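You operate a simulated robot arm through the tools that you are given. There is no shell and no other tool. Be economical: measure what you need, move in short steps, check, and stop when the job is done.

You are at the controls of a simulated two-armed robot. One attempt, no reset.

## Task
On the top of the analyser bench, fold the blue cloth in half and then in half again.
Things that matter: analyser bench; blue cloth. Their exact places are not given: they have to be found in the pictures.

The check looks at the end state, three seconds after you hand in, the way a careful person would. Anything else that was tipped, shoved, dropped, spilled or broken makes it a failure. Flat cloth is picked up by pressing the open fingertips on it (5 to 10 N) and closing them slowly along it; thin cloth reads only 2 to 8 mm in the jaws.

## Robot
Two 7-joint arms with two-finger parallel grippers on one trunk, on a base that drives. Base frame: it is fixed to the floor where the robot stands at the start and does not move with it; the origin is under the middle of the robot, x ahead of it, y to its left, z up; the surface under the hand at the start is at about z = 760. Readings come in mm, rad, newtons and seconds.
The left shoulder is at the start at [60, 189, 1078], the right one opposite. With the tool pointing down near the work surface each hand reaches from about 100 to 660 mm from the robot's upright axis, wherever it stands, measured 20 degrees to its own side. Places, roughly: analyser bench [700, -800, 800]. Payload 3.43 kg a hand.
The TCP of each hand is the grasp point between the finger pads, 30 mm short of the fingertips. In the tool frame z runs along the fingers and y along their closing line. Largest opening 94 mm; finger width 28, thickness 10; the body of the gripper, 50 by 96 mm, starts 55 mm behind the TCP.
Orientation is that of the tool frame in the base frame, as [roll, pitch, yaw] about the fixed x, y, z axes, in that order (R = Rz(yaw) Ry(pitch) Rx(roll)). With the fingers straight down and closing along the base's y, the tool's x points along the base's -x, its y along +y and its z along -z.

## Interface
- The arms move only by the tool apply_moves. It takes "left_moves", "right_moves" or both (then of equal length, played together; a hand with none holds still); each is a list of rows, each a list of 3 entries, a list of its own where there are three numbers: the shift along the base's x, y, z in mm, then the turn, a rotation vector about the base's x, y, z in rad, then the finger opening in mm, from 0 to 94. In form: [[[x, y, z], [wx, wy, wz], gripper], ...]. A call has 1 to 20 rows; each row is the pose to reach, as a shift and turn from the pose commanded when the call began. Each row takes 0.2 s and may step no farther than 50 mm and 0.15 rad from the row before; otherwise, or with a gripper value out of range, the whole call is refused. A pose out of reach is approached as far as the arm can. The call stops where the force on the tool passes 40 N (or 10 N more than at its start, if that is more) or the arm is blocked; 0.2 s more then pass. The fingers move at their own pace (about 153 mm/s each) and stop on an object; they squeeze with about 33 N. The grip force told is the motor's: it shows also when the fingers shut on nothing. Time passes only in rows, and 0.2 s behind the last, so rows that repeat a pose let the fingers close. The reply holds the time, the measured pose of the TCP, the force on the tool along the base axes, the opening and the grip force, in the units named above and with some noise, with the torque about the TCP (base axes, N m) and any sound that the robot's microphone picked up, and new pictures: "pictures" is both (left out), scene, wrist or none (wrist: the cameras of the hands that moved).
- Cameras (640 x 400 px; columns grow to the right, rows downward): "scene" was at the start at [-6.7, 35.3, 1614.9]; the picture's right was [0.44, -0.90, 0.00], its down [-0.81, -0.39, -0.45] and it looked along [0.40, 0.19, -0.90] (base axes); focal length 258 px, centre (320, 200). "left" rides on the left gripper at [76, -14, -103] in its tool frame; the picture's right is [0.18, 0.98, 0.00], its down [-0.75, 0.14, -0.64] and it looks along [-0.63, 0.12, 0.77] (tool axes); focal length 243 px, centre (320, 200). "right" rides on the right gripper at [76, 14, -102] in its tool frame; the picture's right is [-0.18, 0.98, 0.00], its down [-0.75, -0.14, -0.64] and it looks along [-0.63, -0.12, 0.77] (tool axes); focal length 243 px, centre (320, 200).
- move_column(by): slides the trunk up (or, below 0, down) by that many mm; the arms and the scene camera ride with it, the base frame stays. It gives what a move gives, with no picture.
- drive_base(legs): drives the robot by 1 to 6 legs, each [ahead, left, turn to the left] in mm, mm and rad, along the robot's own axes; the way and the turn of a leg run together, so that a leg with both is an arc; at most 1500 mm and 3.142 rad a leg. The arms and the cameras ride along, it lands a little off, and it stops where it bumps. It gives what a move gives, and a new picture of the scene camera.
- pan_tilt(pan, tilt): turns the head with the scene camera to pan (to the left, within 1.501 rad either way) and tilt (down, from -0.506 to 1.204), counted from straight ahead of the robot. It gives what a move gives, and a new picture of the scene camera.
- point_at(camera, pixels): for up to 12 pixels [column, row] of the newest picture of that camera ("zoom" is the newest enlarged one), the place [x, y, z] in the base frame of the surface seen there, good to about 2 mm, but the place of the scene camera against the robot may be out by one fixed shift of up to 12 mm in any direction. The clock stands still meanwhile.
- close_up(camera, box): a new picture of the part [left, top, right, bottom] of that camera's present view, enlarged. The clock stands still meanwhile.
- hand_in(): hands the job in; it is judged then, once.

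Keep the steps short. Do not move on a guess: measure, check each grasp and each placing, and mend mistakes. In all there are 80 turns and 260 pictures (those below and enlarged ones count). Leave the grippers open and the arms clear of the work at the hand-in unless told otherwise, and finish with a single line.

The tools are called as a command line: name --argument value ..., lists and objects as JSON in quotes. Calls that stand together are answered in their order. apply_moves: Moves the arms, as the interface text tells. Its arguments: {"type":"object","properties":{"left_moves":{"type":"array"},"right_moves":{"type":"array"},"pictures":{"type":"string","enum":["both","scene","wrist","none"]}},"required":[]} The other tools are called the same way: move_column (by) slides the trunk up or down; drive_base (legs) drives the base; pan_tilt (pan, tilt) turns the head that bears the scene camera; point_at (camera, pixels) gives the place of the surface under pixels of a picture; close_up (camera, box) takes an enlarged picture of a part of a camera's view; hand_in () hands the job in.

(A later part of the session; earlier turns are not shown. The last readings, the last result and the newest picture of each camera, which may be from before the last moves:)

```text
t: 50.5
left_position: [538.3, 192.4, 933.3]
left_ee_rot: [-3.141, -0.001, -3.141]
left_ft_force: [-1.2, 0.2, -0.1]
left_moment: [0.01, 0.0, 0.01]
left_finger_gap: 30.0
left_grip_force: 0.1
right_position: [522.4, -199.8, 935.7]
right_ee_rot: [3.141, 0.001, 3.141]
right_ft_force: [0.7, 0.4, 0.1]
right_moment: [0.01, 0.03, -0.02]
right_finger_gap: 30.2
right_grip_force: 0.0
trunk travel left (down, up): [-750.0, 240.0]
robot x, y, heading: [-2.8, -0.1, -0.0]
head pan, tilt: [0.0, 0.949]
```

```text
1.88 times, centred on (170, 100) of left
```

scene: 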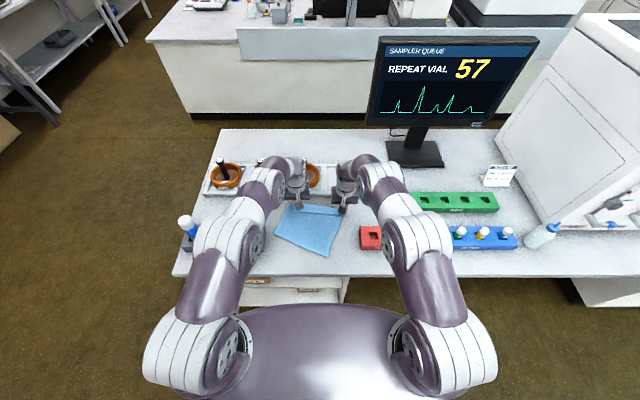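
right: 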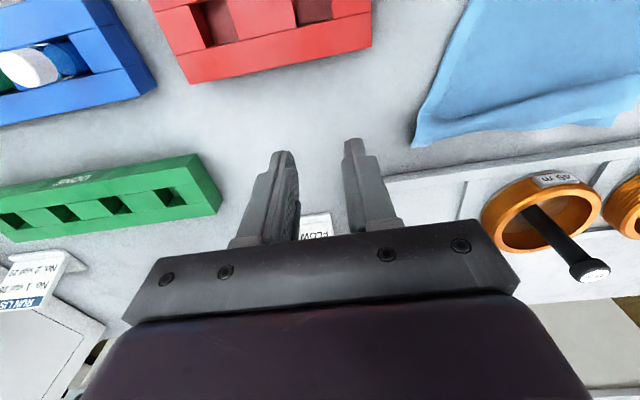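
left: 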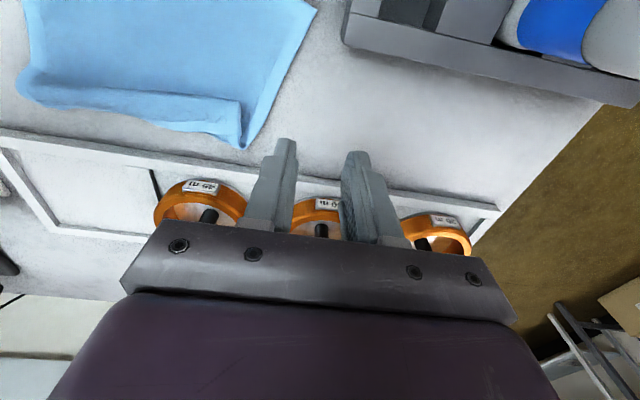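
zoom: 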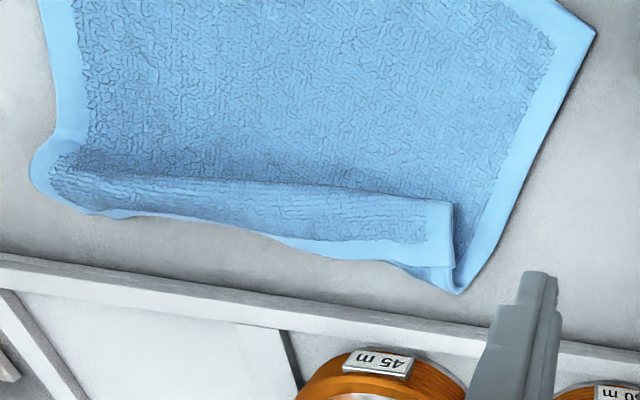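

The far edge carries a Z-shaped pleat, with the hem on top at x≈595. The cleanest fix is to pinch both ends of that hem lightly, lift the whole cloth so it hangs free, and lay it down again folded. First I'll move above the hem ends.

apply_moves --left_moves '[[[11, -26, -20], [0, 0, 0], 26], [[22, -52, -40], [0, 0, 0], 26], [[33, -78, -60], [0, 0, 0], 26], [[42, -104, -83], [0, 0, 0], 26]]' --right_moves '[[[16, 31, -20], [0, 0, 0], 26], [[32, 62, -40], [0, 0, 0], 26], [[48, 93, -60], [0, 0, 0], 26], [[60, 120, -83], [0, 0, 0], 26]]' --pictures "wrist"

close_up --camera "right" --box '[220, 60, 500, 240]'

point_at --camera "zoom" --pixels '[[120, 100], [160, 100], [160, 140], [160, 160], [200, 120], [240, 150], [320, 150], [320, 130], [320, 100]]'

close_up --camera "left" --box '[160, 40, 440, 240]'

point_at --camera "zoom" --pixels '[[120, 100], [160, 180], [240, 180], [240, 210], [330, 150], [340, 200], [350, 220], [360, 250], [300, 160]]'

```text
t: 51.5
left_position: [584.4, 88.4, 847.4]
left_ee_rot: [3.141, -0.001, 3.141]
left_ft_force: [-0.4, 0.5, 0.2]
left_moment: [0.02, 0.0, -0.02]
left_finger_gap: 26.2
left_grip_force: 0.1
right_position: [583.3, -78.2, 846.5]
right_ee_rot: [3.141, -0.003, -3.14]
right_ft_force: [-0.6, 0.1, 0.2]
right_moment: [0.0, 0.02, 0.0]
right_finger_gap: 26.0
right_grip_force: 0.1
trunk travel left (down, up): [-750.0, 240.0]
robot x, y, heading: [0.1, 4.9, 0.002]
head pan, tilt: [0.0, 0.949]
```

right: 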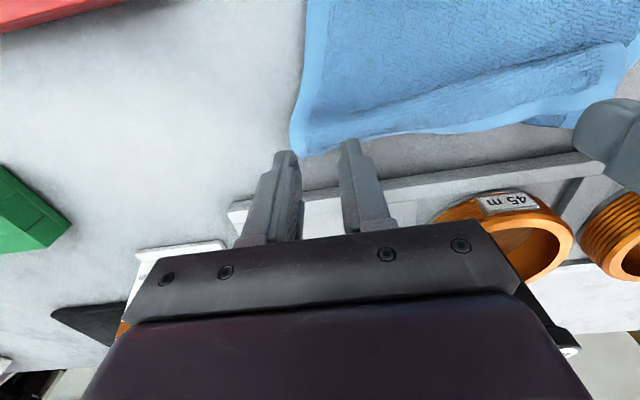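
left: 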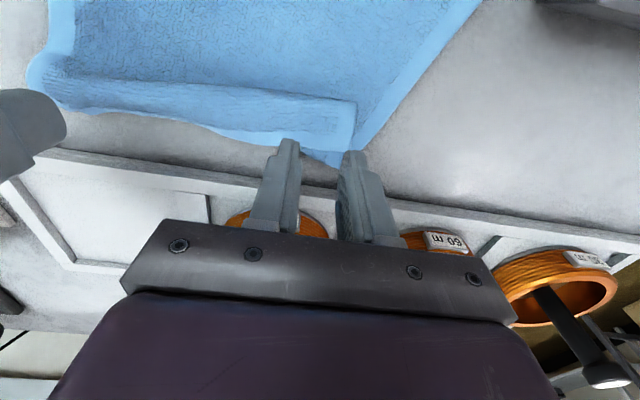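

```text
2.22 times, centred on (360, 150) of right
```

zoom: 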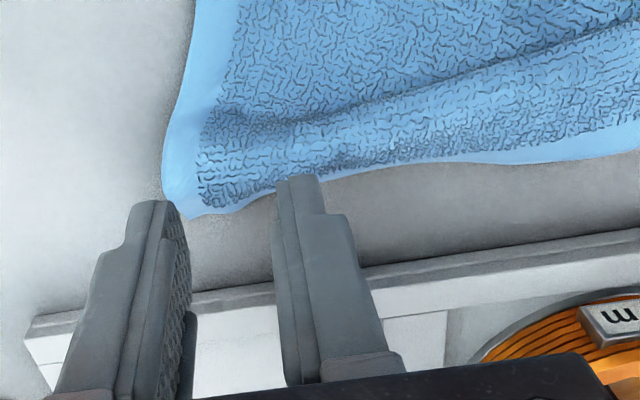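

```text
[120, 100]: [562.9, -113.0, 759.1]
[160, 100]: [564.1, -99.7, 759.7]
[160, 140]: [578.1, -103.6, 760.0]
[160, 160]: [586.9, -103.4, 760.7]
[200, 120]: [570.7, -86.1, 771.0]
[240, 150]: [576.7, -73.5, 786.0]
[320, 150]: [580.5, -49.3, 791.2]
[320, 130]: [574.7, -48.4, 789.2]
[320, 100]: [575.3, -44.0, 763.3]
```

```text
2.00 times, centred on (300, 140) of left
```

zoom: 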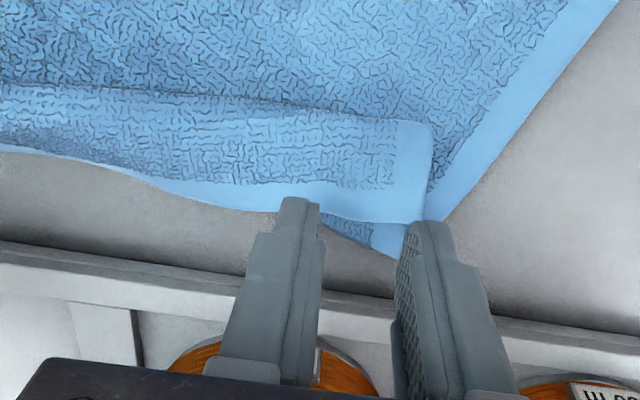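

```text
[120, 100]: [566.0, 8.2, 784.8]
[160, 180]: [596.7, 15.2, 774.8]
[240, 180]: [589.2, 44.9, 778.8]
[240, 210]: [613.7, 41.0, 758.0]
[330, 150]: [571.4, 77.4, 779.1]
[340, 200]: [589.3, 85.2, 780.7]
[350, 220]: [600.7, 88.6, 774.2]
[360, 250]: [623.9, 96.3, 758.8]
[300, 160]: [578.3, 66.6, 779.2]
```

apply_moves --left_moves '[[[-1, -4, -20], [0, 0, 0], 26], [[-1, -4, -36], [0, 0, 0], 26], [[-1, -4, -44], [0, 0, 0], 26], [[-1, -4, -48], [0, 0, 0], 26]]' --right_moves '[[[2, 2, -20], [0, 0, 0], 26], [[2, 2, -36], [0, 0, 0], 26], [[2, 2, -46], [0, 0, 0], 26], [[2, 2, -53], [0, 0, 0], 26]]' --pictures "none"

```text
t: 52.5
left_position: [581.6, 85.8, 800.8]
left_ee_rot: [-3.141, 0.002, 3.141]
left_ft_force: [-0.4, 1.4, 5.0]
left_moment: [0.01, 0.05, -0.04]
left_finger_gap: 25.8
left_grip_force: 0.0
right_position: [584.9, -76.2, 798.9]
right_ee_rot: [-3.141, 0.001, -3.14]
right_ft_force: [0.2, 1.3, -0.7]
right_moment: [0.01, -0.02, -0.01]
right_finger_gap: 26.0
right_grip_force: 0.0
trunk travel left (down, up): [-750.0, 240.0]
robot x, y, heading: [-0.1, -2.2, -0.004]
head pan, tilt: [0.0, 0.949]
```

Left is at 5 N. I'll lower the right 7 mm more to contact, then close both slowly and lift 20 mm.

apply_moves --left_moves '[[[0, 0, 0], [0, 0, 0], 26], [[0, 0, 0], [0, 0, 0], 26], [[0, 0, -0.4], [0, 0, 0], 23], [[0, 0, -0.4], [0, 0, 0], 20], [[0, 0, -0.4], [0, 0, 0], 17], [[0, 0, -0.4], [0, 0, 0], 14], [[0, 0, -0.4], [0, 0, 0], 11], [[0, 0, -0.4], [0, 0, 0], 8], [[0, 0, -0.4], [0, 0, 0], 5], [[0, 0, -0.4], [0, 0, 0], 2], [[0, 0, -0.4], [0, 0, 0], 0], [[0, 0, -0.4], [0, 0, 0], 0], [[0, 0, 10], [0, 0, 0], 0], [[0, 0, 20], [0, 0, 0], 0]]' --right_moves '[[[0, 0, -4], [0, 0, 0], 26], [[0, 0, -7], [0, 0, 0], 26], [[0, 0, -7], [0, 0, 0], 23], [[0, 0, -7], [0, 0, 0], 20], [[0, 0, -7], [0, 0, 0], 17], [[0, 0, -7], [0, 0, 0], 14], [[0, 0, -7], [0, 0, 0], 11], [[0, 0, -7], [0, 0, 0], 8], [[0, 0, -7], [0, 0, 0], 5], [[0, 0, -7], [0, 0, 0], 2], [[0, 0, -7], [0, 0, 0], 0], [[0, 0, -7], [0, 0, 0], 0], [[0, 0, 10], [0, 0, 0], 0], [[0, 0, 20], [0, 0, 0], 0]]' --pictures "wrist"

```text
t: 55.5
left_position: [578.7, 86.1, 822.4]
left_ee_rot: [-3.141, -0.001, 3.142]
left_ft_force: [0.2, -6.1, 0.0]
left_moment: [-0.21, -0.04, 0.0]
left_finger_gap: 2.9
left_grip_force: 32.5
right_position: [583.7, -76.0, 817.8]
right_ee_rot: [-3.139, -0.004, -3.141]
right_ft_force: [-2.0, 6.6, 0.1]
right_moment: [0.25, 0.05, 0.09]
right_finger_gap: 4.6
right_grip_force: 33.1
trunk travel left (down, up): [-750.0, 240.0]
robot x, y, heading: [-0.0, -3.7, 0.001]
head pan, tilt: [0.0, 0.949]
```

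right: 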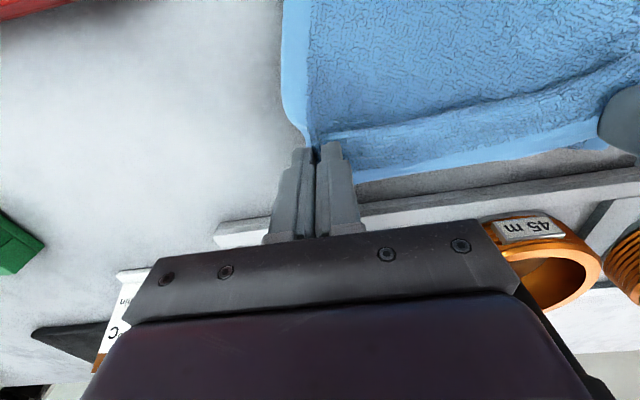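
left: 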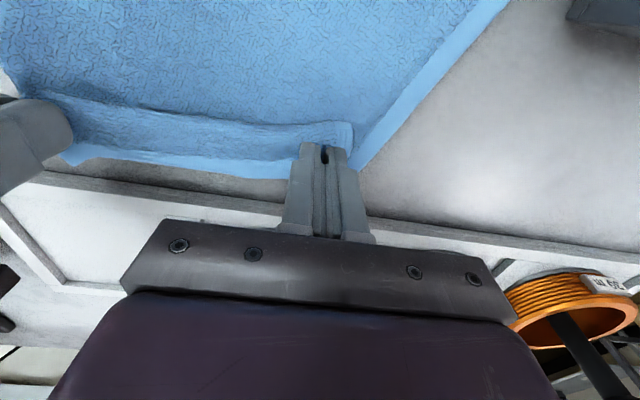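

Both hems are gripped (2.9 and 4.6 mm). I'll lift the whole cloth clear of the bench, drifting slightly toward the robot.

apply_moves --left_moves '[[[-4, 0, 25], [0, 0, 0], 0], [[-8, 0, 50], [0, 0, 0], 0], [[-12, 0, 75], [0, 0, 0], 0], [[-16, 0, 100], [0, 0, 0], 0], [[-22, 0, 125], [0, 0, 0], 0], [[-28, 0, 150], [0, 0, 0], 0], [[-36, 0, 175], [0, 0, 0], 0], [[-44, 0, 200], [0, 0, 0], 0], [[-52, 0, 225], [0, 0, 0], 0], [[-60, 0, 245], [0, 0, 0], 0]]' --right_moves '[[[-4, 0, 25], [0, 0, 0], 0], [[-8, 0, 50], [0, 0, 0], 0], [[-12, 0, 75], [0, 0, 0], 0], [[-16, 0, 100], [0, 0, 0], 0], [[-22, 0, 125], [0, 0, 0], 0], [[-28, 0, 150], [0, 0, 0], 0], [[-36, 0, 175], [0, 0, 0], 0], [[-44, 0, 200], [0, 0, 0], 0], [[-52, 0, 225], [0, 0, 0], 0], [[-60, 0, 248], [0, 0, 0], 0]]'

close_up --camera "scene" --box '[220, 120, 420, 280]'

```text
t: 57.7
left_position: [519.9, 84.8, 1066.2]
left_ee_rot: [-3.14, 0.0, 3.14]
left_ft_force: [0.4, -5.6, 0.4]
left_moment: [-0.11, -0.03, -0.03]
left_finger_gap: 2.9
left_grip_force: 33.1
right_position: [524.8, -77.0, 1061.7]
right_ee_rot: [3.141, -0.001, -3.141]
right_ft_force: [-0.2, 4.3, -0.1]
right_moment: [0.15, 0.01, 0.08]
right_finger_gap: 4.8
right_grip_force: 32.8
trunk travel left (down, up): [-750.0, 240.0]
robot x, y, heading: [-1.6, -0.8, 0.001]
head pan, tilt: [0.0, 0.949]
```

scene: 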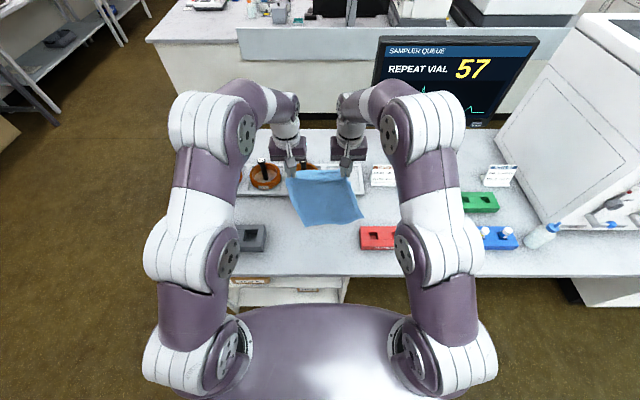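
right: 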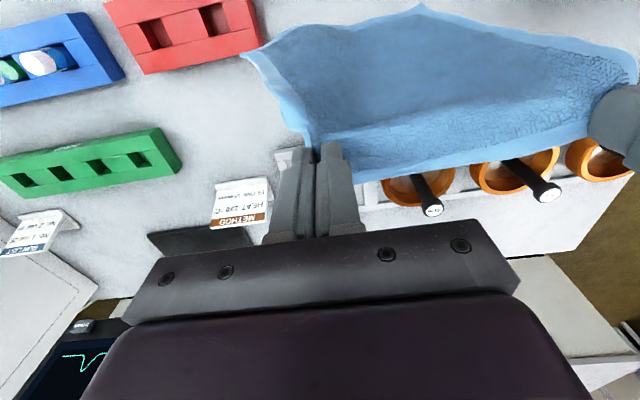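
left: 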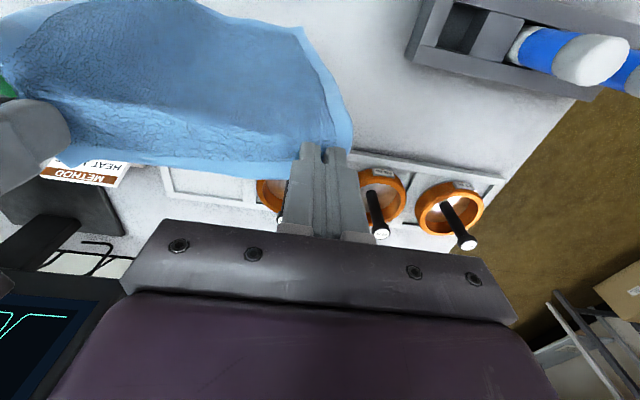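

```text
2.50 times, centred on (320, 200) of scene
```

zoom: 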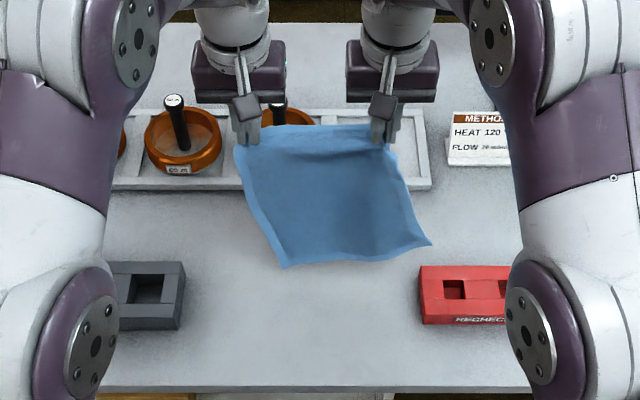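

The whole cloth hangs free and the pleat is out. I'll wait about 2 s for it to settle, then look again.

apply_moves --left_moves '[[[0, 2, 0], [0, 0, 0], 0], [[0, 2, 0], [0, 0, 0], 0], [[0, 2, 0], [0, 0, 0], 0], [[0, 2, 0], [0, 0, 0], 0], [[0, 2, 0], [0, 0, 0], 0], [[0, 2, 0], [0, 0, 0], 0], [[0, 2, 0], [0, 0, 0], 0], [[0, 2, 0], [0, 0, 0], 0], [[0, 2, 0], [0, 0, 0], 0], [[0, 2, 0], [0, 0, 0], 0]]' --right_moves '[[[0, -2, 0], [0, 0, 0], 0], [[0, -2, 0], [0, 0, 0], 0], [[0, -2, 0], [0, 0, 0], 0], [[0, -2, 0], [0, 0, 0], 0], [[0, -2, 0], [0, 0, 0], 0], [[0, -2, 0], [0, 0, 0], 0], [[0, -2, 0], [0, 0, 0], 0], [[0, -2, 0], [0, 0, 0], 0], [[0, -2, 0], [0, 0, 0], 0], [[0, -2, 0], [0, 0, 0], 0]]' --pictures "none"

close_up --camera "scene" --box '[220, 120, 420, 280]'

point_at --camera "zoom" --pixels '[[245, 165], [395, 165], [284, 265], [425, 243], [350, 250], [320, 200], [320, 150], [300, 125]]'

```text
t: 59.9
left_position: [521.1, 85.5, 1066.8]
left_ee_rot: [-3.141, -0.001, 3.141]
left_ft_force: [1.6, -8.6, 0.2]
left_moment: [-0.24, -0.02, -0.01]
left_finger_gap: 3.0
left_grip_force: 32.9
right_position: [525.6, -77.6, 1062.3]
right_ee_rot: [3.14, 0.0, 3.14]
right_ft_force: [-1.5, 9.2, 0.3]
right_moment: [0.24, 0.02, 0.1]
right_finger_gap: 4.6
right_grip_force: 32.6
trunk travel left (down, up): [-750.0, 240.0]
robot x, y, heading: [-2.7, 0.2, -0.003]
head pan, tilt: [0.0, 0.949]
```

```text
2.50 times, centred on (320, 200) of scene
```

zoom: 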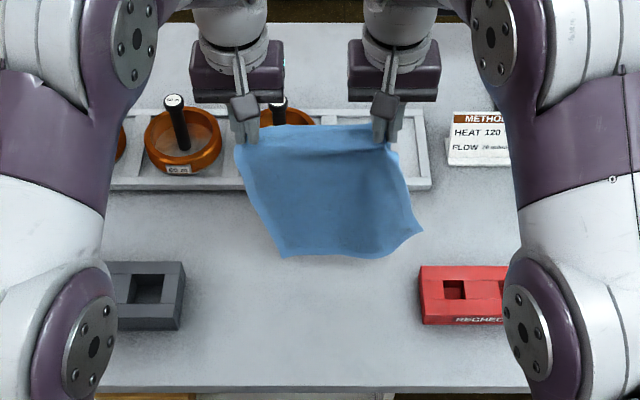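

```text
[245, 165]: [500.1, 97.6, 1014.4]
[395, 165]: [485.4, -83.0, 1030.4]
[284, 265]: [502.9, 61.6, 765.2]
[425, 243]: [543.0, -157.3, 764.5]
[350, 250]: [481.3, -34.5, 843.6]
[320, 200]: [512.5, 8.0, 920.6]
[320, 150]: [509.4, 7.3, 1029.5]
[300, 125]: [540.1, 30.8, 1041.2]
```

The cloth hangs tilted about 0.16 rad in its plane, with the right bottom corner higher. I'll level it by raising the left 12 mm and lowering the right 12 mm, then look.

apply_moves --left_moves '[[[2, 0, 6], [0, 0, 0], 0], [[4, 0, 12], [0, 0, 0], 0], [[4, 0, 12], [0, 0, 0], 0], [[4, 0, 12], [0, 0, 0], 0], [[4, 0, 12], [0, 0, 0], 0], [[4, 0, 12], [0, 0, 0], 0], [[4, 0, 12], [0, 0, 0], 0]]' --right_moves '[[[0, 0, -6], [0, 0, 0], 0], [[0, 0, -12], [0, 0, 0], 0], [[0, 0, -12], [0, 0, 0], 0], [[0, 0, -12], [0, 0, 0], 0], [[0, 0, -12], [0, 0, 0], 0], [[0, 0, -12], [0, 0, 0], 0], [[0, 0, -12], [0, 0, 0], 0]]' --pictures "wrist"

close_up --camera "scene" --box '[260, 140, 380, 240]'

point_at --camera "zoom" --pixels '[[150, 220], [210, 360], [225, 400], [400, 380], [500, 345], [460, 200], [300, 300], [480, 340]]'

```text
t: 61.5
left_position: [517.7, 87.5, 1072.4]
left_ee_rot: [3.141, 0.0, -3.141]
left_ft_force: [1.0, -10.1, -1.3]
left_moment: [-0.32, -0.05, 0.01]
left_finger_gap: 3.1
left_grip_force: 32.5
left hand out of reach, approached as far as the arm can: row 2, 3, 4, 5, 6, 7
right_position: [527.7, -77.1, 1052.7]
right_ee_rot: [-3.141, 0.001, 3.142]
right_ft_force: [-2.5, 10.0, 1.0]
right_moment: [0.33, 0.02, 0.18]
right_finger_gap: 4.9
right_grip_force: 33.1
trunk travel left (down, up): [-750.0, 240.0]
robot x, y, heading: [2.3, 2.1, -0.003]
head pan, tilt: [0.0, 0.949]
```

right: 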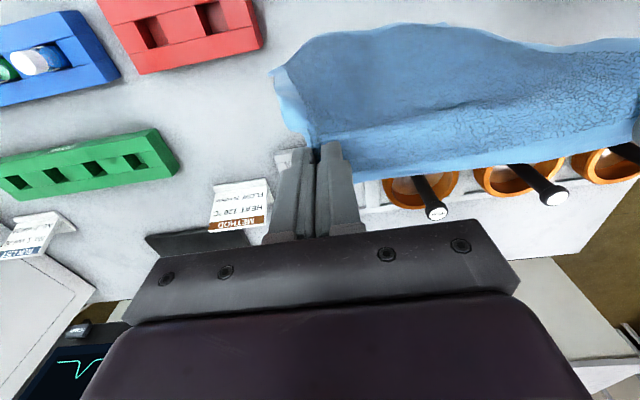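
left: 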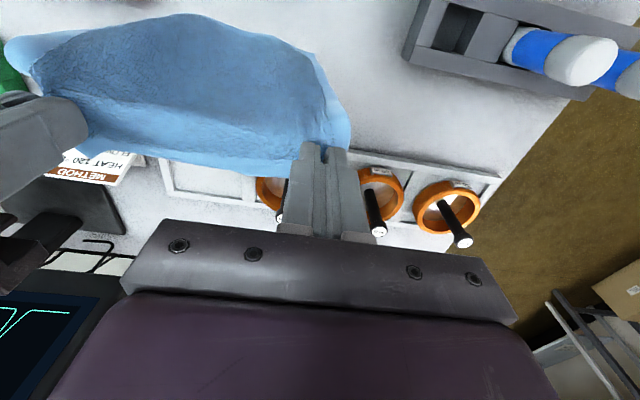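

```text
4.00 times, centred on (320, 190) of scene
```

zoom: 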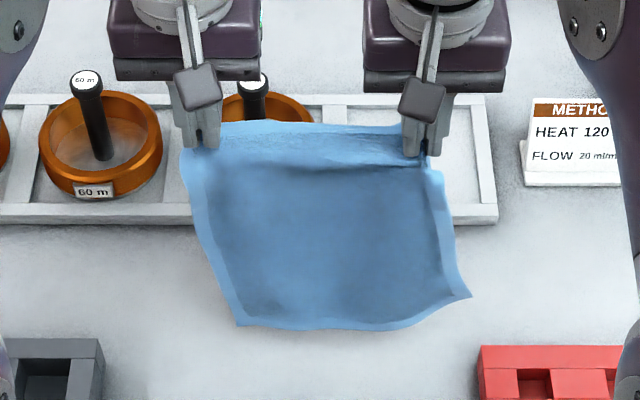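

```text
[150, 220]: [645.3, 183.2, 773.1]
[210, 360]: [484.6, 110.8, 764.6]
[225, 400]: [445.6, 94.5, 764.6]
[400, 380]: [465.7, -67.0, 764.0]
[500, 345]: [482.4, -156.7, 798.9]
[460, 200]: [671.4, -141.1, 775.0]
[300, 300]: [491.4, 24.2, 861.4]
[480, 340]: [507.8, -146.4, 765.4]
```

The right grip seems to hold a small pleat, which explains the tilt. I'll lay the cloth out flat again (near edge first, then hands moving away), and regrasp cleanly. First I'll carry it back over the near side.

apply_moves --left_moves '[[[-30, 0, -5], [0, 0, 0], 0], [[-60, 0, -5], [0, 0, 0], 0], [[-90, 0, -5], [0, 0, 0], 0], [[-120, 0, -5], [0, 0, 0], 0], [[-150, 0, -5], [0, 0, 0], 0], [[-150, 0, -5], [0, 0, 0], 0], [[-150, 0, -5], [0, 0, 0], 0], [[-150, 0, -5], [0, 0, 0], 0]]' --right_moves '[[[-30, 0, -2], [0, 0, 0], 0], [[-60, 0, -2], [0, 0, 0], 0], [[-90, 0, -4], [0, 0, 0], 0], [[-120, 0, -4], [0, 0, 0], 0], [[-155, 0, -6], [0, 0, 0], 0], [[-155, 0, -6], [0, 0, 0], 0], [[-155, 0, -6], [0, 0, 0], 0], [[-155, 0, -6], [0, 0, 0], 0]]' --pictures "scene"

close_up --camera "scene" --box '[240, 160, 400, 280]'

```text
t: 63.3
left_position: [370.5, 90.0, 1068.7]
left_ee_rot: [-3.14, 0.0, 3.141]
left_ft_force: [0.3, -13.9, -1.4]
left_moment: [-0.44, -0.02, -0.04]
left_finger_gap: 3.1
left_grip_force: 33.0
right_position: [369.6, -76.2, 1046.8]
right_ee_rot: [-3.141, 0.0, 3.141]
right_ft_force: [-0.5, 13.6, 2.7]
right_moment: [0.45, 0.01, 0.17]
right_finger_gap: 4.8
right_grip_force: 32.7
trunk travel left (down, up): [-750.0, 240.0]
robot x, y, heading: [0.9, 2.4, -0.005]
head pan, tilt: [0.0, 0.949]
```

scene: 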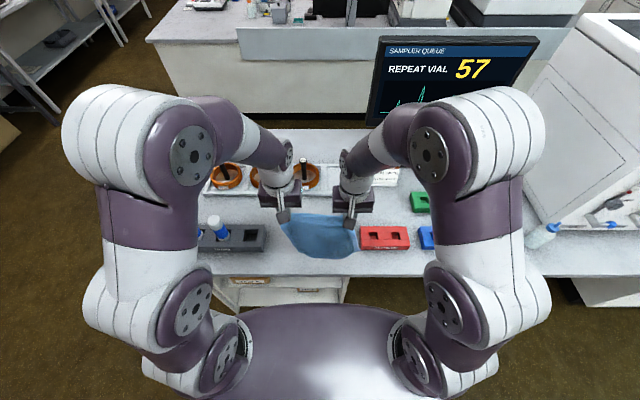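

```text
3.33 times, centred on (320, 220) of scene
```

zoom: 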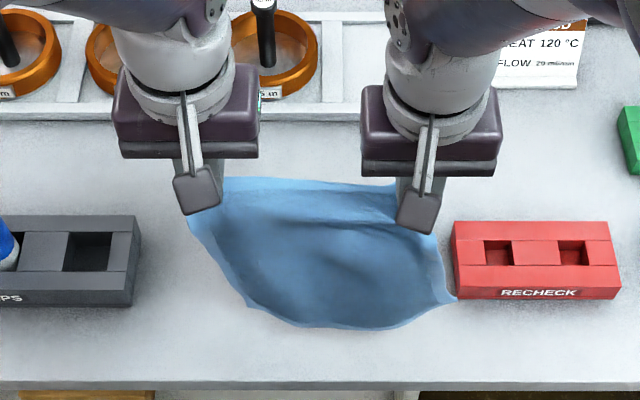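

I'll lower it now: near edge touches down around x≈355, then hands travel away and down to lay it out.

apply_moves --left_moves '[[[0, 0, -20], [0, 0, 0], 0], [[0, 1, -38], [0, 0, 0], 0], [[2, 2, -55], [0, 0, 0], 0], [[22, 2, -75], [0, 0, 0], 0], [[42, 3, -95], [0, 0, 0], 0], [[62, 3, -115], [0, 0, 0], 0], [[82, 4, -135], [0, 0, 0], 0], [[102, 4, -155], [0, 0, 0], 0], [[122, 4, -175], [0, 0, 0], 0], [[142, 4, -195], [0, 0, 0], 0], [[162, 4, -213], [0, 0, 0], 0], [[182, 4, -231], [0, 0, 0], 0], [[202, 4, -248], [0, 0, 0], 0], [[218, 4, -260], [0, 0, 0], 0], [[224, 4, -268], [0, 0, 0], 0]]' --right_moves '[[[0, 3, -18], [0, 0, 0], 0], [[0, 6, -34], [0, 0, 0], 0], [[2, 8, -48], [0, 0, 0], 0], [[21, 10, -66], [0, 0, 0], 0], [[40, 10, -85], [0, 0, 0], 0], [[58, 10, -104], [0, 0, 0], 0], [[77, 10, -122], [0, 0, 0], 0], [[96, 10, -141], [0, 0, 0], 0], [[115, 10, -160], [0, 0, 0], 0], [[133, 9, -178], [0, 0, 0], 0], [[152, 8, -195], [0, 0, 0], 0], [[171, 7, -211], [0, 0, 0], 0], [[190, 6, -226], [0, 0, 0], 0], [[204, 6, -238], [0, 0, 0], 0], [[210, 6, -246], [0, 0, 0], 0]]'

close_up --camera "scene" --box '[240, 180, 400, 280]'

```text
t: 66.5
left_position: [593.9, 90.5, 798.5]
left_ee_rot: [-3.141, 0.0, 3.141]
left_ft_force: [-0.1, -7.8, 0.4]
left_moment: [-0.19, 0.02, 0.0]
left_finger_gap: 3.1
left_grip_force: 32.8
right_position: [580.6, -71.7, 803.2]
right_ee_rot: [3.14, -0.001, 3.14]
right_ft_force: [0.8, 6.8, 0.2]
right_moment: [0.22, -0.01, 0.08]
right_finger_gap: 4.7
right_grip_force: 32.8
trunk travel left (down, up): [-750.0, 240.0]
robot x, y, heading: [2.4, 0.4, -0.002]
head pan, tilt: [0.0, 0.949]
```

scene: 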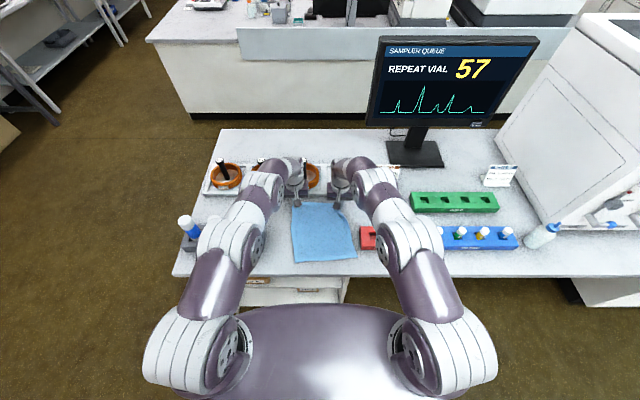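
right: 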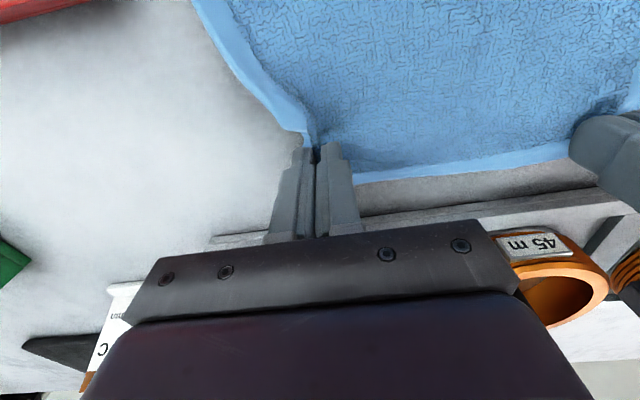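
left: 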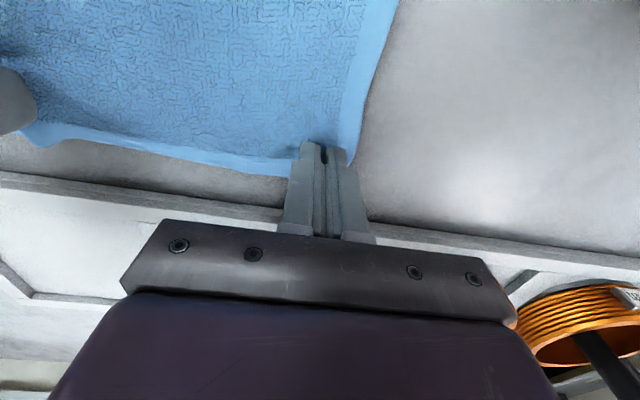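

```text
4.00 times, centred on (320, 230) of scene
```

zoom: 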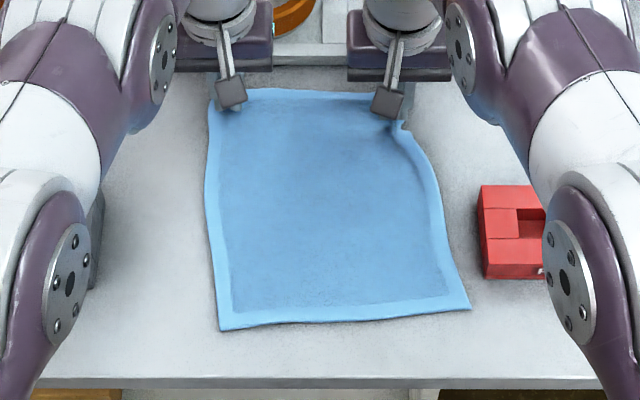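

Beautifully flat, pleat gone. I'll keep the left grip and release only the right, then raise it to see its corner and regrasp there.

apply_moves --right_moves '[[[2, -4, -5], [0, 0, 0], 0], [[4, -8, -9], [0, 0, 0], 0], [[4, -8, -9], [0, 0, 0], 15], [[4, -8, -8], [0, 0, 0], 30], [[4, -8, 5], [0, 0, 0], 30], [[4, -10, 25], [0, 0, 0], 30], [[4, -15, 50], [0, 0, 0], 26]]' --left_moves '[[[0, 0, -2], [0, 0, 0], 0], [[0, 0, -4], [0, 0, 0], 0], [[0, 0, -4], [0, 0, 0], 0], [[0, 0, -4], [0, 0, 0], 0], [[0, 0, -4], [0, 0, 0], 0], [[0, 0, -4], [0, 0, 0], 0], [[0, 0, -4], [0, 0, 0], 0]]' --pictures "wrist"

close_up --camera "right" --box '[180, 0, 580, 240]'

point_at --camera "right" --pixels '[[300, 140], [320, 140], [400, 150], [440, 150], [280, 90], [260, 50], [450, 165]]'

```text
t: 68.1
left_position: [593.8, 90.5, 795.5]
left_ee_rot: [-3.141, 0.0, -3.141]
left_ft_force: [-1.2, -0.3, 8.9]
left_moment: [-0.03, 0.02, 0.01]
left_finger_gap: 2.9
left_grip_force: 32.8
right_position: [581.7, -88.7, 851.5]
right_ee_rot: [-3.14, 0.001, 3.14]
right_ft_force: [0.1, -0.6, 0.3]
right_moment: [-0.01, -0.03, -0.02]
right_finger_gap: 26.0
right_grip_force: 0.0
trunk travel left (down, up): [-750.0, 240.0]
robot x, y, heading: [0.5, -0.9, -0.002]
head pan, tilt: [0.0, 0.949]
```

right: 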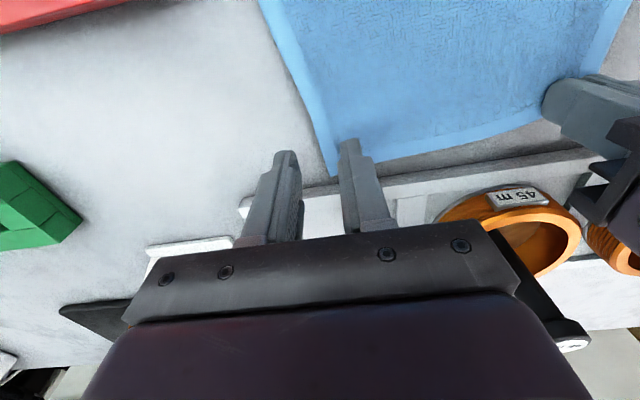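
left: 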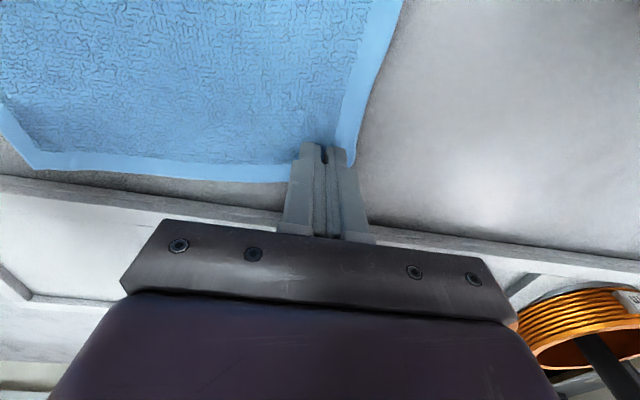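

```text
1.60 times, centred on (380, 120) of right
```

zoom: 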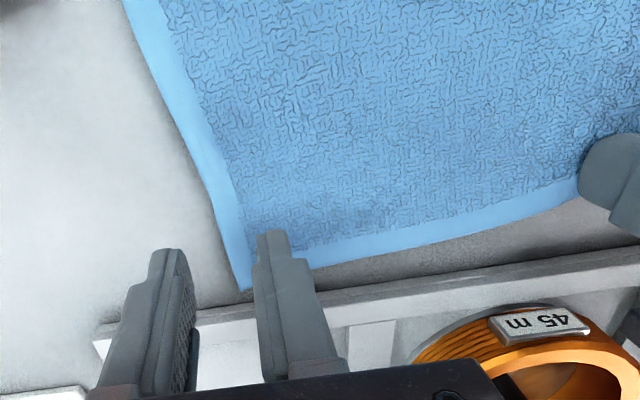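

```text
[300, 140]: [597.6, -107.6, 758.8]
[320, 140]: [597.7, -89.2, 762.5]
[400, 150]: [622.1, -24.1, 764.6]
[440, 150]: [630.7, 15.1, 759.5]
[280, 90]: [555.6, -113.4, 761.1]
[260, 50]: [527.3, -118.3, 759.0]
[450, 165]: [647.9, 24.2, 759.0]
```

Right far corner is at about [626,-83]. I'll place the right hand 20 mm inside it, at [606,-64], and press.

apply_moves --right_moves '[[[12, 12, -15], [0, 0, 0], 26], [[24, 25, -30], [0, 0, 0], 26], [[24, 25, -48], [0, 0, 0], 26], [[24, 25, -57], [0, 0, 0], 26], [[24, 25, -60], [0, 0, 0], 26]]' --pictures "wrist"

```text
t: 69.3
left_position: [592.4, 90.7, 795.5]
left_ee_rot: [3.141, 0.002, -3.14]
left_ft_force: [0.7, -0.5, 6.6]
left_moment: [-0.05, -0.03, -0.01]
left_finger_gap: 2.7
left_grip_force: 33.2
right_position: [602.5, -62.9, 794.3]
right_ee_rot: [3.14, 0.005, -3.141]
right_ft_force: [2.0, -1.5, 9.1]
right_moment: [-0.03, -0.05, 0.02]
right_finger_gap: 25.9
right_grip_force: 0.1
right hand out of reach, approached as far as the arm can: row 2, 3, 4, 5
trunk travel left (down, up): [-750.0, 240.0]
robot x, y, heading: [2.0, 1.0, 0.0]
head pan, tilt: [0.0, 0.949]
```

right: 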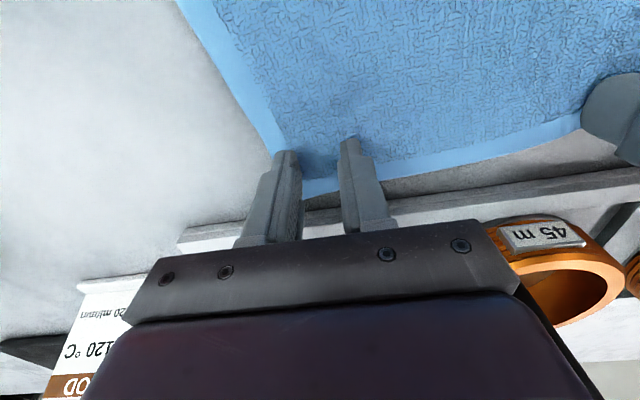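

9 N with both tips on cloth. I'll close the right slowly, with the left holding.

apply_moves --right_moves '[[[0, 0, 0], [0, 0, 0], 23], [[0, 0, 0], [0, 0, 0], 20], [[0, 0, 0], [0, 0, 0], 17], [[0, 0, 0], [0, 0, 0], 14], [[0, 0, 0], [0, 0, 0], 11], [[0, 0, 0], [0, 0, 0], 8], [[0, 0, 0], [0, 0, 0], 5], [[0, 0, 0], [0, 0, 0], 2], [[0, 0, 0], [0, 0, 0], 0], [[0, 0, 0], [0, 0, 0], 0]]' --pictures "wrist"

```text
t: 71.5
left_position: [592.0, 92.1, 796.3]
left_ee_rot: [-3.141, 0.0, -3.14]
left_ft_force: [2.2, -2.6, 4.1]
left_moment: [-0.13, -0.01, -0.03]
left_finger_gap: 3.1
left_grip_force: 32.9
right_position: [602.3, -63.8, 792.4]
right_ee_rot: [-3.141, -0.001, -3.141]
right_ft_force: [0.2, 4.0, 14.9]
right_moment: [0.11, 0.03, 0.0]
right_finger_gap: 4.0
right_grip_force: 32.6
trunk travel left (down, up): [-750.0, 240.0]
robot x, y, heading: [-1.5, -1.3, 0.001]
head pan, tilt: [0.0, 0.949]
```

right: 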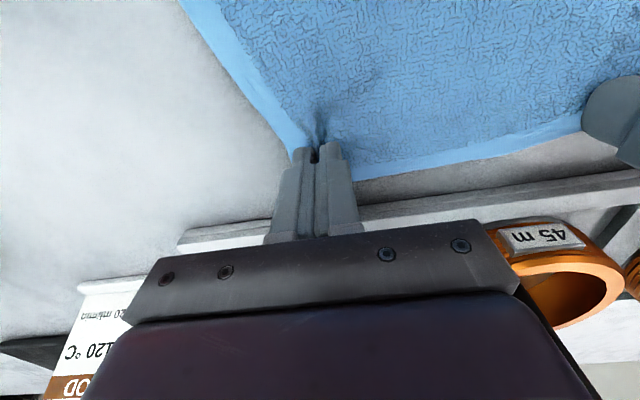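

Right holds 4.0 mm, left 3.1 mm. I'll lift the whole cloth up again, both hands to x≈530.

apply_moves --left_moves '[[[-4, 0, 22], [0, 0, 0], 0], [[-8, 0, 44], [0, 0, 0], 0], [[-13, 0, 66], [0, 0, 0], 0], [[-19, 0, 88], [0, 0, 0], 0], [[-26, 0, 110], [0, 0, 0], 0], [[-33, 0, 132], [0, 0, 0], 0], [[-40, 0, 154], [0, 0, 0], 0], [[-46, 0, 176], [0, 0, 0], 0], [[-52, 0, 198], [0, 0, 0], 0], [[-57, 0, 220], [0, 0, 0], 0], [[-62, 0, 242], [0, 0, 0], 0], [[-62, 0, 256], [0, 0, 0], 0], [[-62, 0, 256], [0, 0, 0], 0], [[-62, 0, 256], [0, 0, 0], 0], [[-62, 0, 256], [0, 0, 0], 0], [[-62, 0, 256], [0, 0, 0], 0], [[-62, 0, 256], [0, 0, 0], 0]]' --right_moves '[[[-6, 0, 24], [0, 0, 0], 0], [[-12, 0, 46], [0, 0, 0], 0], [[-18, 0, 68], [0, 0, 0], 0], [[-25, 0, 90], [0, 0, 0], 0], [[-33, 0, 112], [0, 0, 0], 0], [[-41, 0, 134], [0, 0, 0], 0], [[-49, 0, 156], [0, 0, 0], 0], [[-56, 0, 178], [0, 0, 0], 0], [[-62, 0, 200], [0, 0, 0], 0], [[-68, 0, 222], [0, 0, 0], 0], [[-74, 0, 244], [0, 0, 0], 0], [[-74, 0, 260], [0, 0, 0], 0], [[-74, 0, 260], [0, 0, 0], 0], [[-74, 0, 260], [0, 0, 0], 0], [[-74, 0, 260], [0, 0, 0], 0], [[-74, 0, 260], [0, 0, 0], 0], [[-74, 0, 260], [0, 0, 0], 0]]'

close_up --camera "scene" --box '[240, 140, 400, 260]'

```text
t: 75.1
left_position: [530.0, 90.6, 1050.5]
left_ee_rot: [-3.141, 0.001, 3.14]
left_ft_force: [0.3, -2.2, 0.0]
left_moment: [-0.03, -0.04, -0.03]
left_finger_gap: 2.6
left_grip_force: 32.9
right_position: [529.2, -61.7, 1052.9]
right_ee_rot: [-3.14, 0.0, 3.141]
right_ft_force: [0.6, 2.1, -0.3]
right_moment: [0.06, -0.03, -0.02]
right_finger_gap: 3.5
right_grip_force: 33.3
trunk travel left (down, up): [-750.0, 240.0]
robot x, y, heading: [3.7, -1.4, 0.002]
head pan, tilt: [0.0, 0.949]
```

scene: 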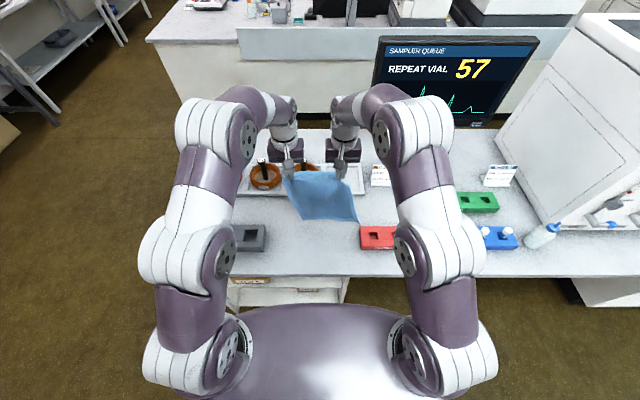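
right: 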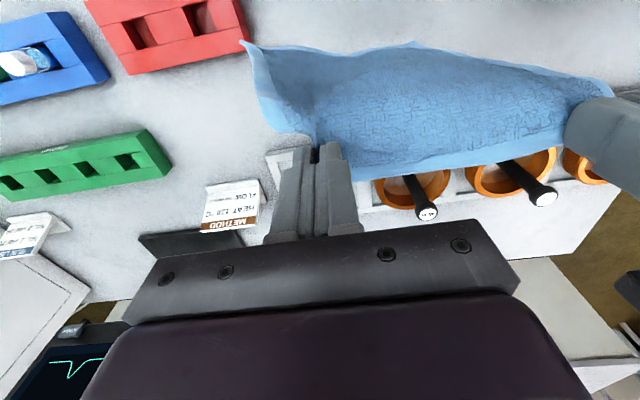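
left: 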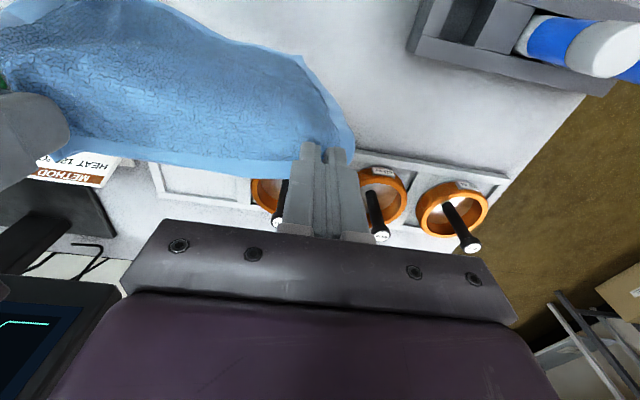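

```text
3.33 times, centred on (320, 200) of scene
```

zoom: 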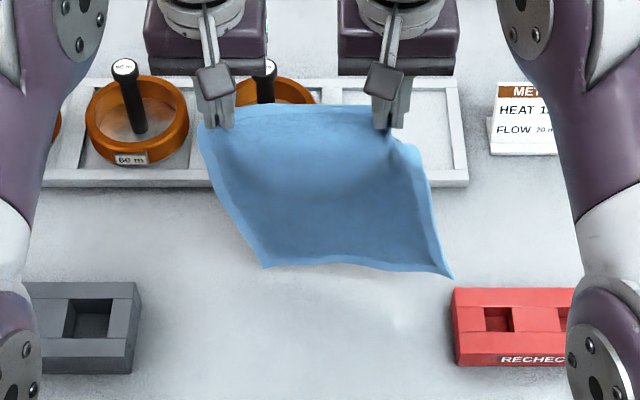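

The cloth hangs with some lean. I'll measure its bottom corners.

point_at --camera "zoom" --pixels '[[264, 264], [446, 272], [205, 150], [412, 155], [300, 262], [400, 266], [265, 240], [430, 250]]'

point_at --camera "right" --pixels '[[246, 46], [415, 45], [300, 55], [262, 110], [608, 92]]'

point_at --camera "left" --pixels '[[298, 62], [160, 10], [5, 95], [348, 130]]'

```text
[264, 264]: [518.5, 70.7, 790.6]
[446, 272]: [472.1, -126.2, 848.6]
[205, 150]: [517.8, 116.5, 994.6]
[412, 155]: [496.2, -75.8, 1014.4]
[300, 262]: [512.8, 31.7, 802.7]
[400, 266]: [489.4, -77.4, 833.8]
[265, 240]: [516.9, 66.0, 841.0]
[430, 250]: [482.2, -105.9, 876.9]
```

```text
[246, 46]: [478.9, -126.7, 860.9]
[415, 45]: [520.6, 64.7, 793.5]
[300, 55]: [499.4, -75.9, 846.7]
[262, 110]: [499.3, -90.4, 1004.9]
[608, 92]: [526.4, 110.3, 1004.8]
```

```text
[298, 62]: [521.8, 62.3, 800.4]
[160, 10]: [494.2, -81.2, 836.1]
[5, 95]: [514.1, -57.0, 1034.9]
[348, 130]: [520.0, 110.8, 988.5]
```

The right side hangs about 60 mm short, so the right grip is holding too deep. I'll level the hands (right 45 mm lower), lay the cloth flat again near-edge first, and re-measure properly.

apply_moves --left_moves '[[[-25, 0, 0], [0, 0, 0], 0], [[-50, 0, 0], [0, 0, 0], 0], [[-75, 0, 0], [0, 0, 0], 0], [[-100, 0, 0], [0, 0, 0], 0], [[-125, 0, 0], [0, 0, 0], 0], [[-150, 0, 0], [0, 0, 0], 0], [[-150, 0, 0], [0, 0, 0], 0], [[-150, 0, 0], [0, 0, 0], 0], [[-150, 0, 0], [0, 0, 0], 0], [[-150, 0, 0], [0, 0, 0], 0], [[-150, 0, 0], [0, 0, 0], 0], [[-150, 0, 0], [0, 0, 0], 0]]' --right_moves '[[[-25, -2, -10], [0, 0, 0], 0], [[-50, -4, -20], [0, 0, 0], 0], [[-75, -6, -30], [0, 0, 0], 0], [[-100, -8, -40], [0, 0, 0], 0], [[-125, -8, -45], [0, 0, 0], 0], [[-150, -8, -45], [0, 0, 0], 0], [[-150, -8, -45], [0, 0, 0], 0], [[-150, -8, -45], [0, 0, 0], 0], [[-150, -8, -45], [0, 0, 0], 0], [[-150, -8, -45], [0, 0, 0], 0], [[-150, -8, -45], [0, 0, 0], 0], [[-150, -8, -45], [0, 0, 0], 0]]' --pictures "scene"

close_up --camera "scene" --box '[260, 180, 380, 280]'

```text
t: 77.7
left_position: [381.4, 91.1, 1050.6]
left_ee_rot: [3.141, 0.0, 3.141]
left_ft_force: [0.6, -17.0, -4.9]
left_moment: [-0.51, -0.02, -0.06]
left_finger_gap: 3.6
left_grip_force: 33.3
right_position: [379.9, -68.4, 1005.2]
right_ee_rot: [3.141, 0.0, 3.141]
right_ft_force: [0.5, 16.9, 5.0]
right_moment: [0.59, -0.04, 0.14]
right_finger_gap: 3.8
right_grip_force: 33.4
trunk travel left (down, up): [-750.0, 240.0]
robot x, y, heading: [0.5, 5.0, 0.002]
head pan, tilt: [0.0, 0.949]
```

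scene: 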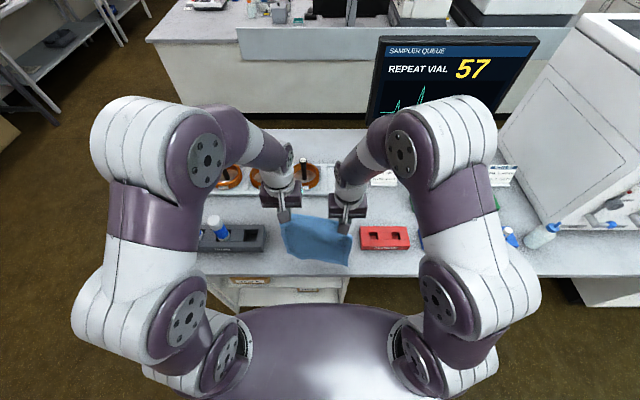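

```text
4.00 times, centred on (320, 230) of scene
```

zoom: 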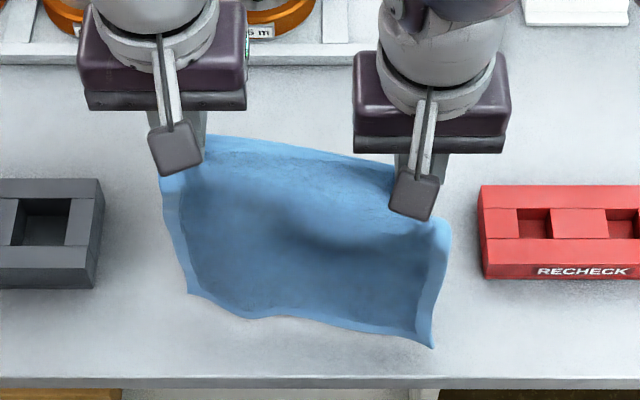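

Over-corrected; part of that lean was just the cloth still swinging. I'll bring the right hand back up 38 mm and wait about 3 s for it to settle.

apply_moves --left_moves '[[[0, 0, 0], [0, 0, 0], 0], [[0, 0, 0], [0, 0, 0], 0], [[0, 0, 0], [0, 0, 0], 0], [[0, 0, 0], [0, 0, 0], 0], [[0, 0, 0], [0, 0, 0], 0], [[0, 0, 0], [0, 0, 0], 0], [[0, 0, 0], [0, 0, 0], 0], [[0, 0, 0], [0, 0, 0], 0], [[0, 0, 0], [0, 0, 0], 0], [[0, 0, 0], [0, 0, 0], 0], [[0, 0, 0], [0, 0, 0], 0], [[0, 0, 0], [0, 0, 0], 0], [[0, 0, 0], [0, 0, 0], 0], [[0, 0, 0], [0, 0, 0], 0], [[0, 0, 0], [0, 0, 0], 0], [[0, 0, 0], [0, 0, 0], 0]]' --right_moves '[[[0, 0, 10], [0, 0, 0], 0], [[0, 0, 20], [0, 0, 0], 0], [[0, 0, 30], [0, 0, 0], 0], [[0, 0, 38], [0, 0, 0], 0], [[0, 0, 38], [0, 0, 0], 0], [[0, 0, 38], [0, 0, 0], 0], [[0, 0, 38], [0, 0, 0], 0], [[0, 0, 38], [0, 0, 0], 0], [[0, 0, 38], [0, 0, 0], 0], [[0, 0, 38], [0, 0, 0], 0], [[0, 0, 38], [0, 0, 0], 0], [[0, 0, 38], [0, 0, 0], 0], [[0, 0, 38], [0, 0, 0], 0], [[0, 0, 38], [0, 0, 0], 0], [[0, 0, 38], [0, 0, 0], 0], [[0, 0, 38], [0, 0, 0], 0]]' --pictures "none"

close_up --camera "scene" --box '[260, 180, 380, 280]'

point_at --camera "zoom" --pixels '[[195, 295], [430, 320], [440, 310], [165, 190], [300, 300], [300, 180], [300, 140], [440, 230]]'

```text
t: 81.1
left_position: [383.4, 90.9, 1049.2]
left_ee_rot: [3.141, -0.001, 3.14]
left_ft_force: [-0.2, -9.2, 0.3]
left_moment: [-0.33, -0.05, -0.04]
left_finger_gap: 2.9
left_grip_force: 32.5
right_position: [377.0, -71.0, 1045.3]
right_ee_rot: [3.141, -0.001, 3.141]
right_ft_force: [0.7, 10.9, 0.1]
right_moment: [0.35, -0.02, 0.11]
right_finger_gap: 3.9
right_grip_force: 32.5
trunk travel left (down, up): [-750.0, 240.0]
robot x, y, heading: [0.3, 1.6, 0.001]
head pan, tilt: [0.0, 0.949]
```

```text
4.00 times, centred on (320, 230) of scene
```

zoom: 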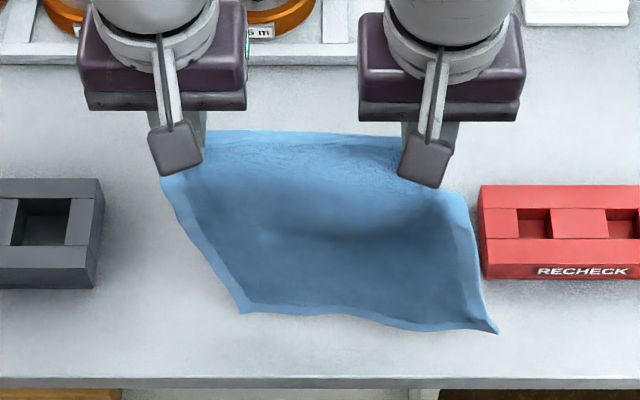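

```text
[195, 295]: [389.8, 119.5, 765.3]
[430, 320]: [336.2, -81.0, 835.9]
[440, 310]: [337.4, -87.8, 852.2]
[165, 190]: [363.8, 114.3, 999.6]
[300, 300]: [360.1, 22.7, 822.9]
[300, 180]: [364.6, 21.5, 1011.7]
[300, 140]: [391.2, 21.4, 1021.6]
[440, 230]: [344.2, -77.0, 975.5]
```

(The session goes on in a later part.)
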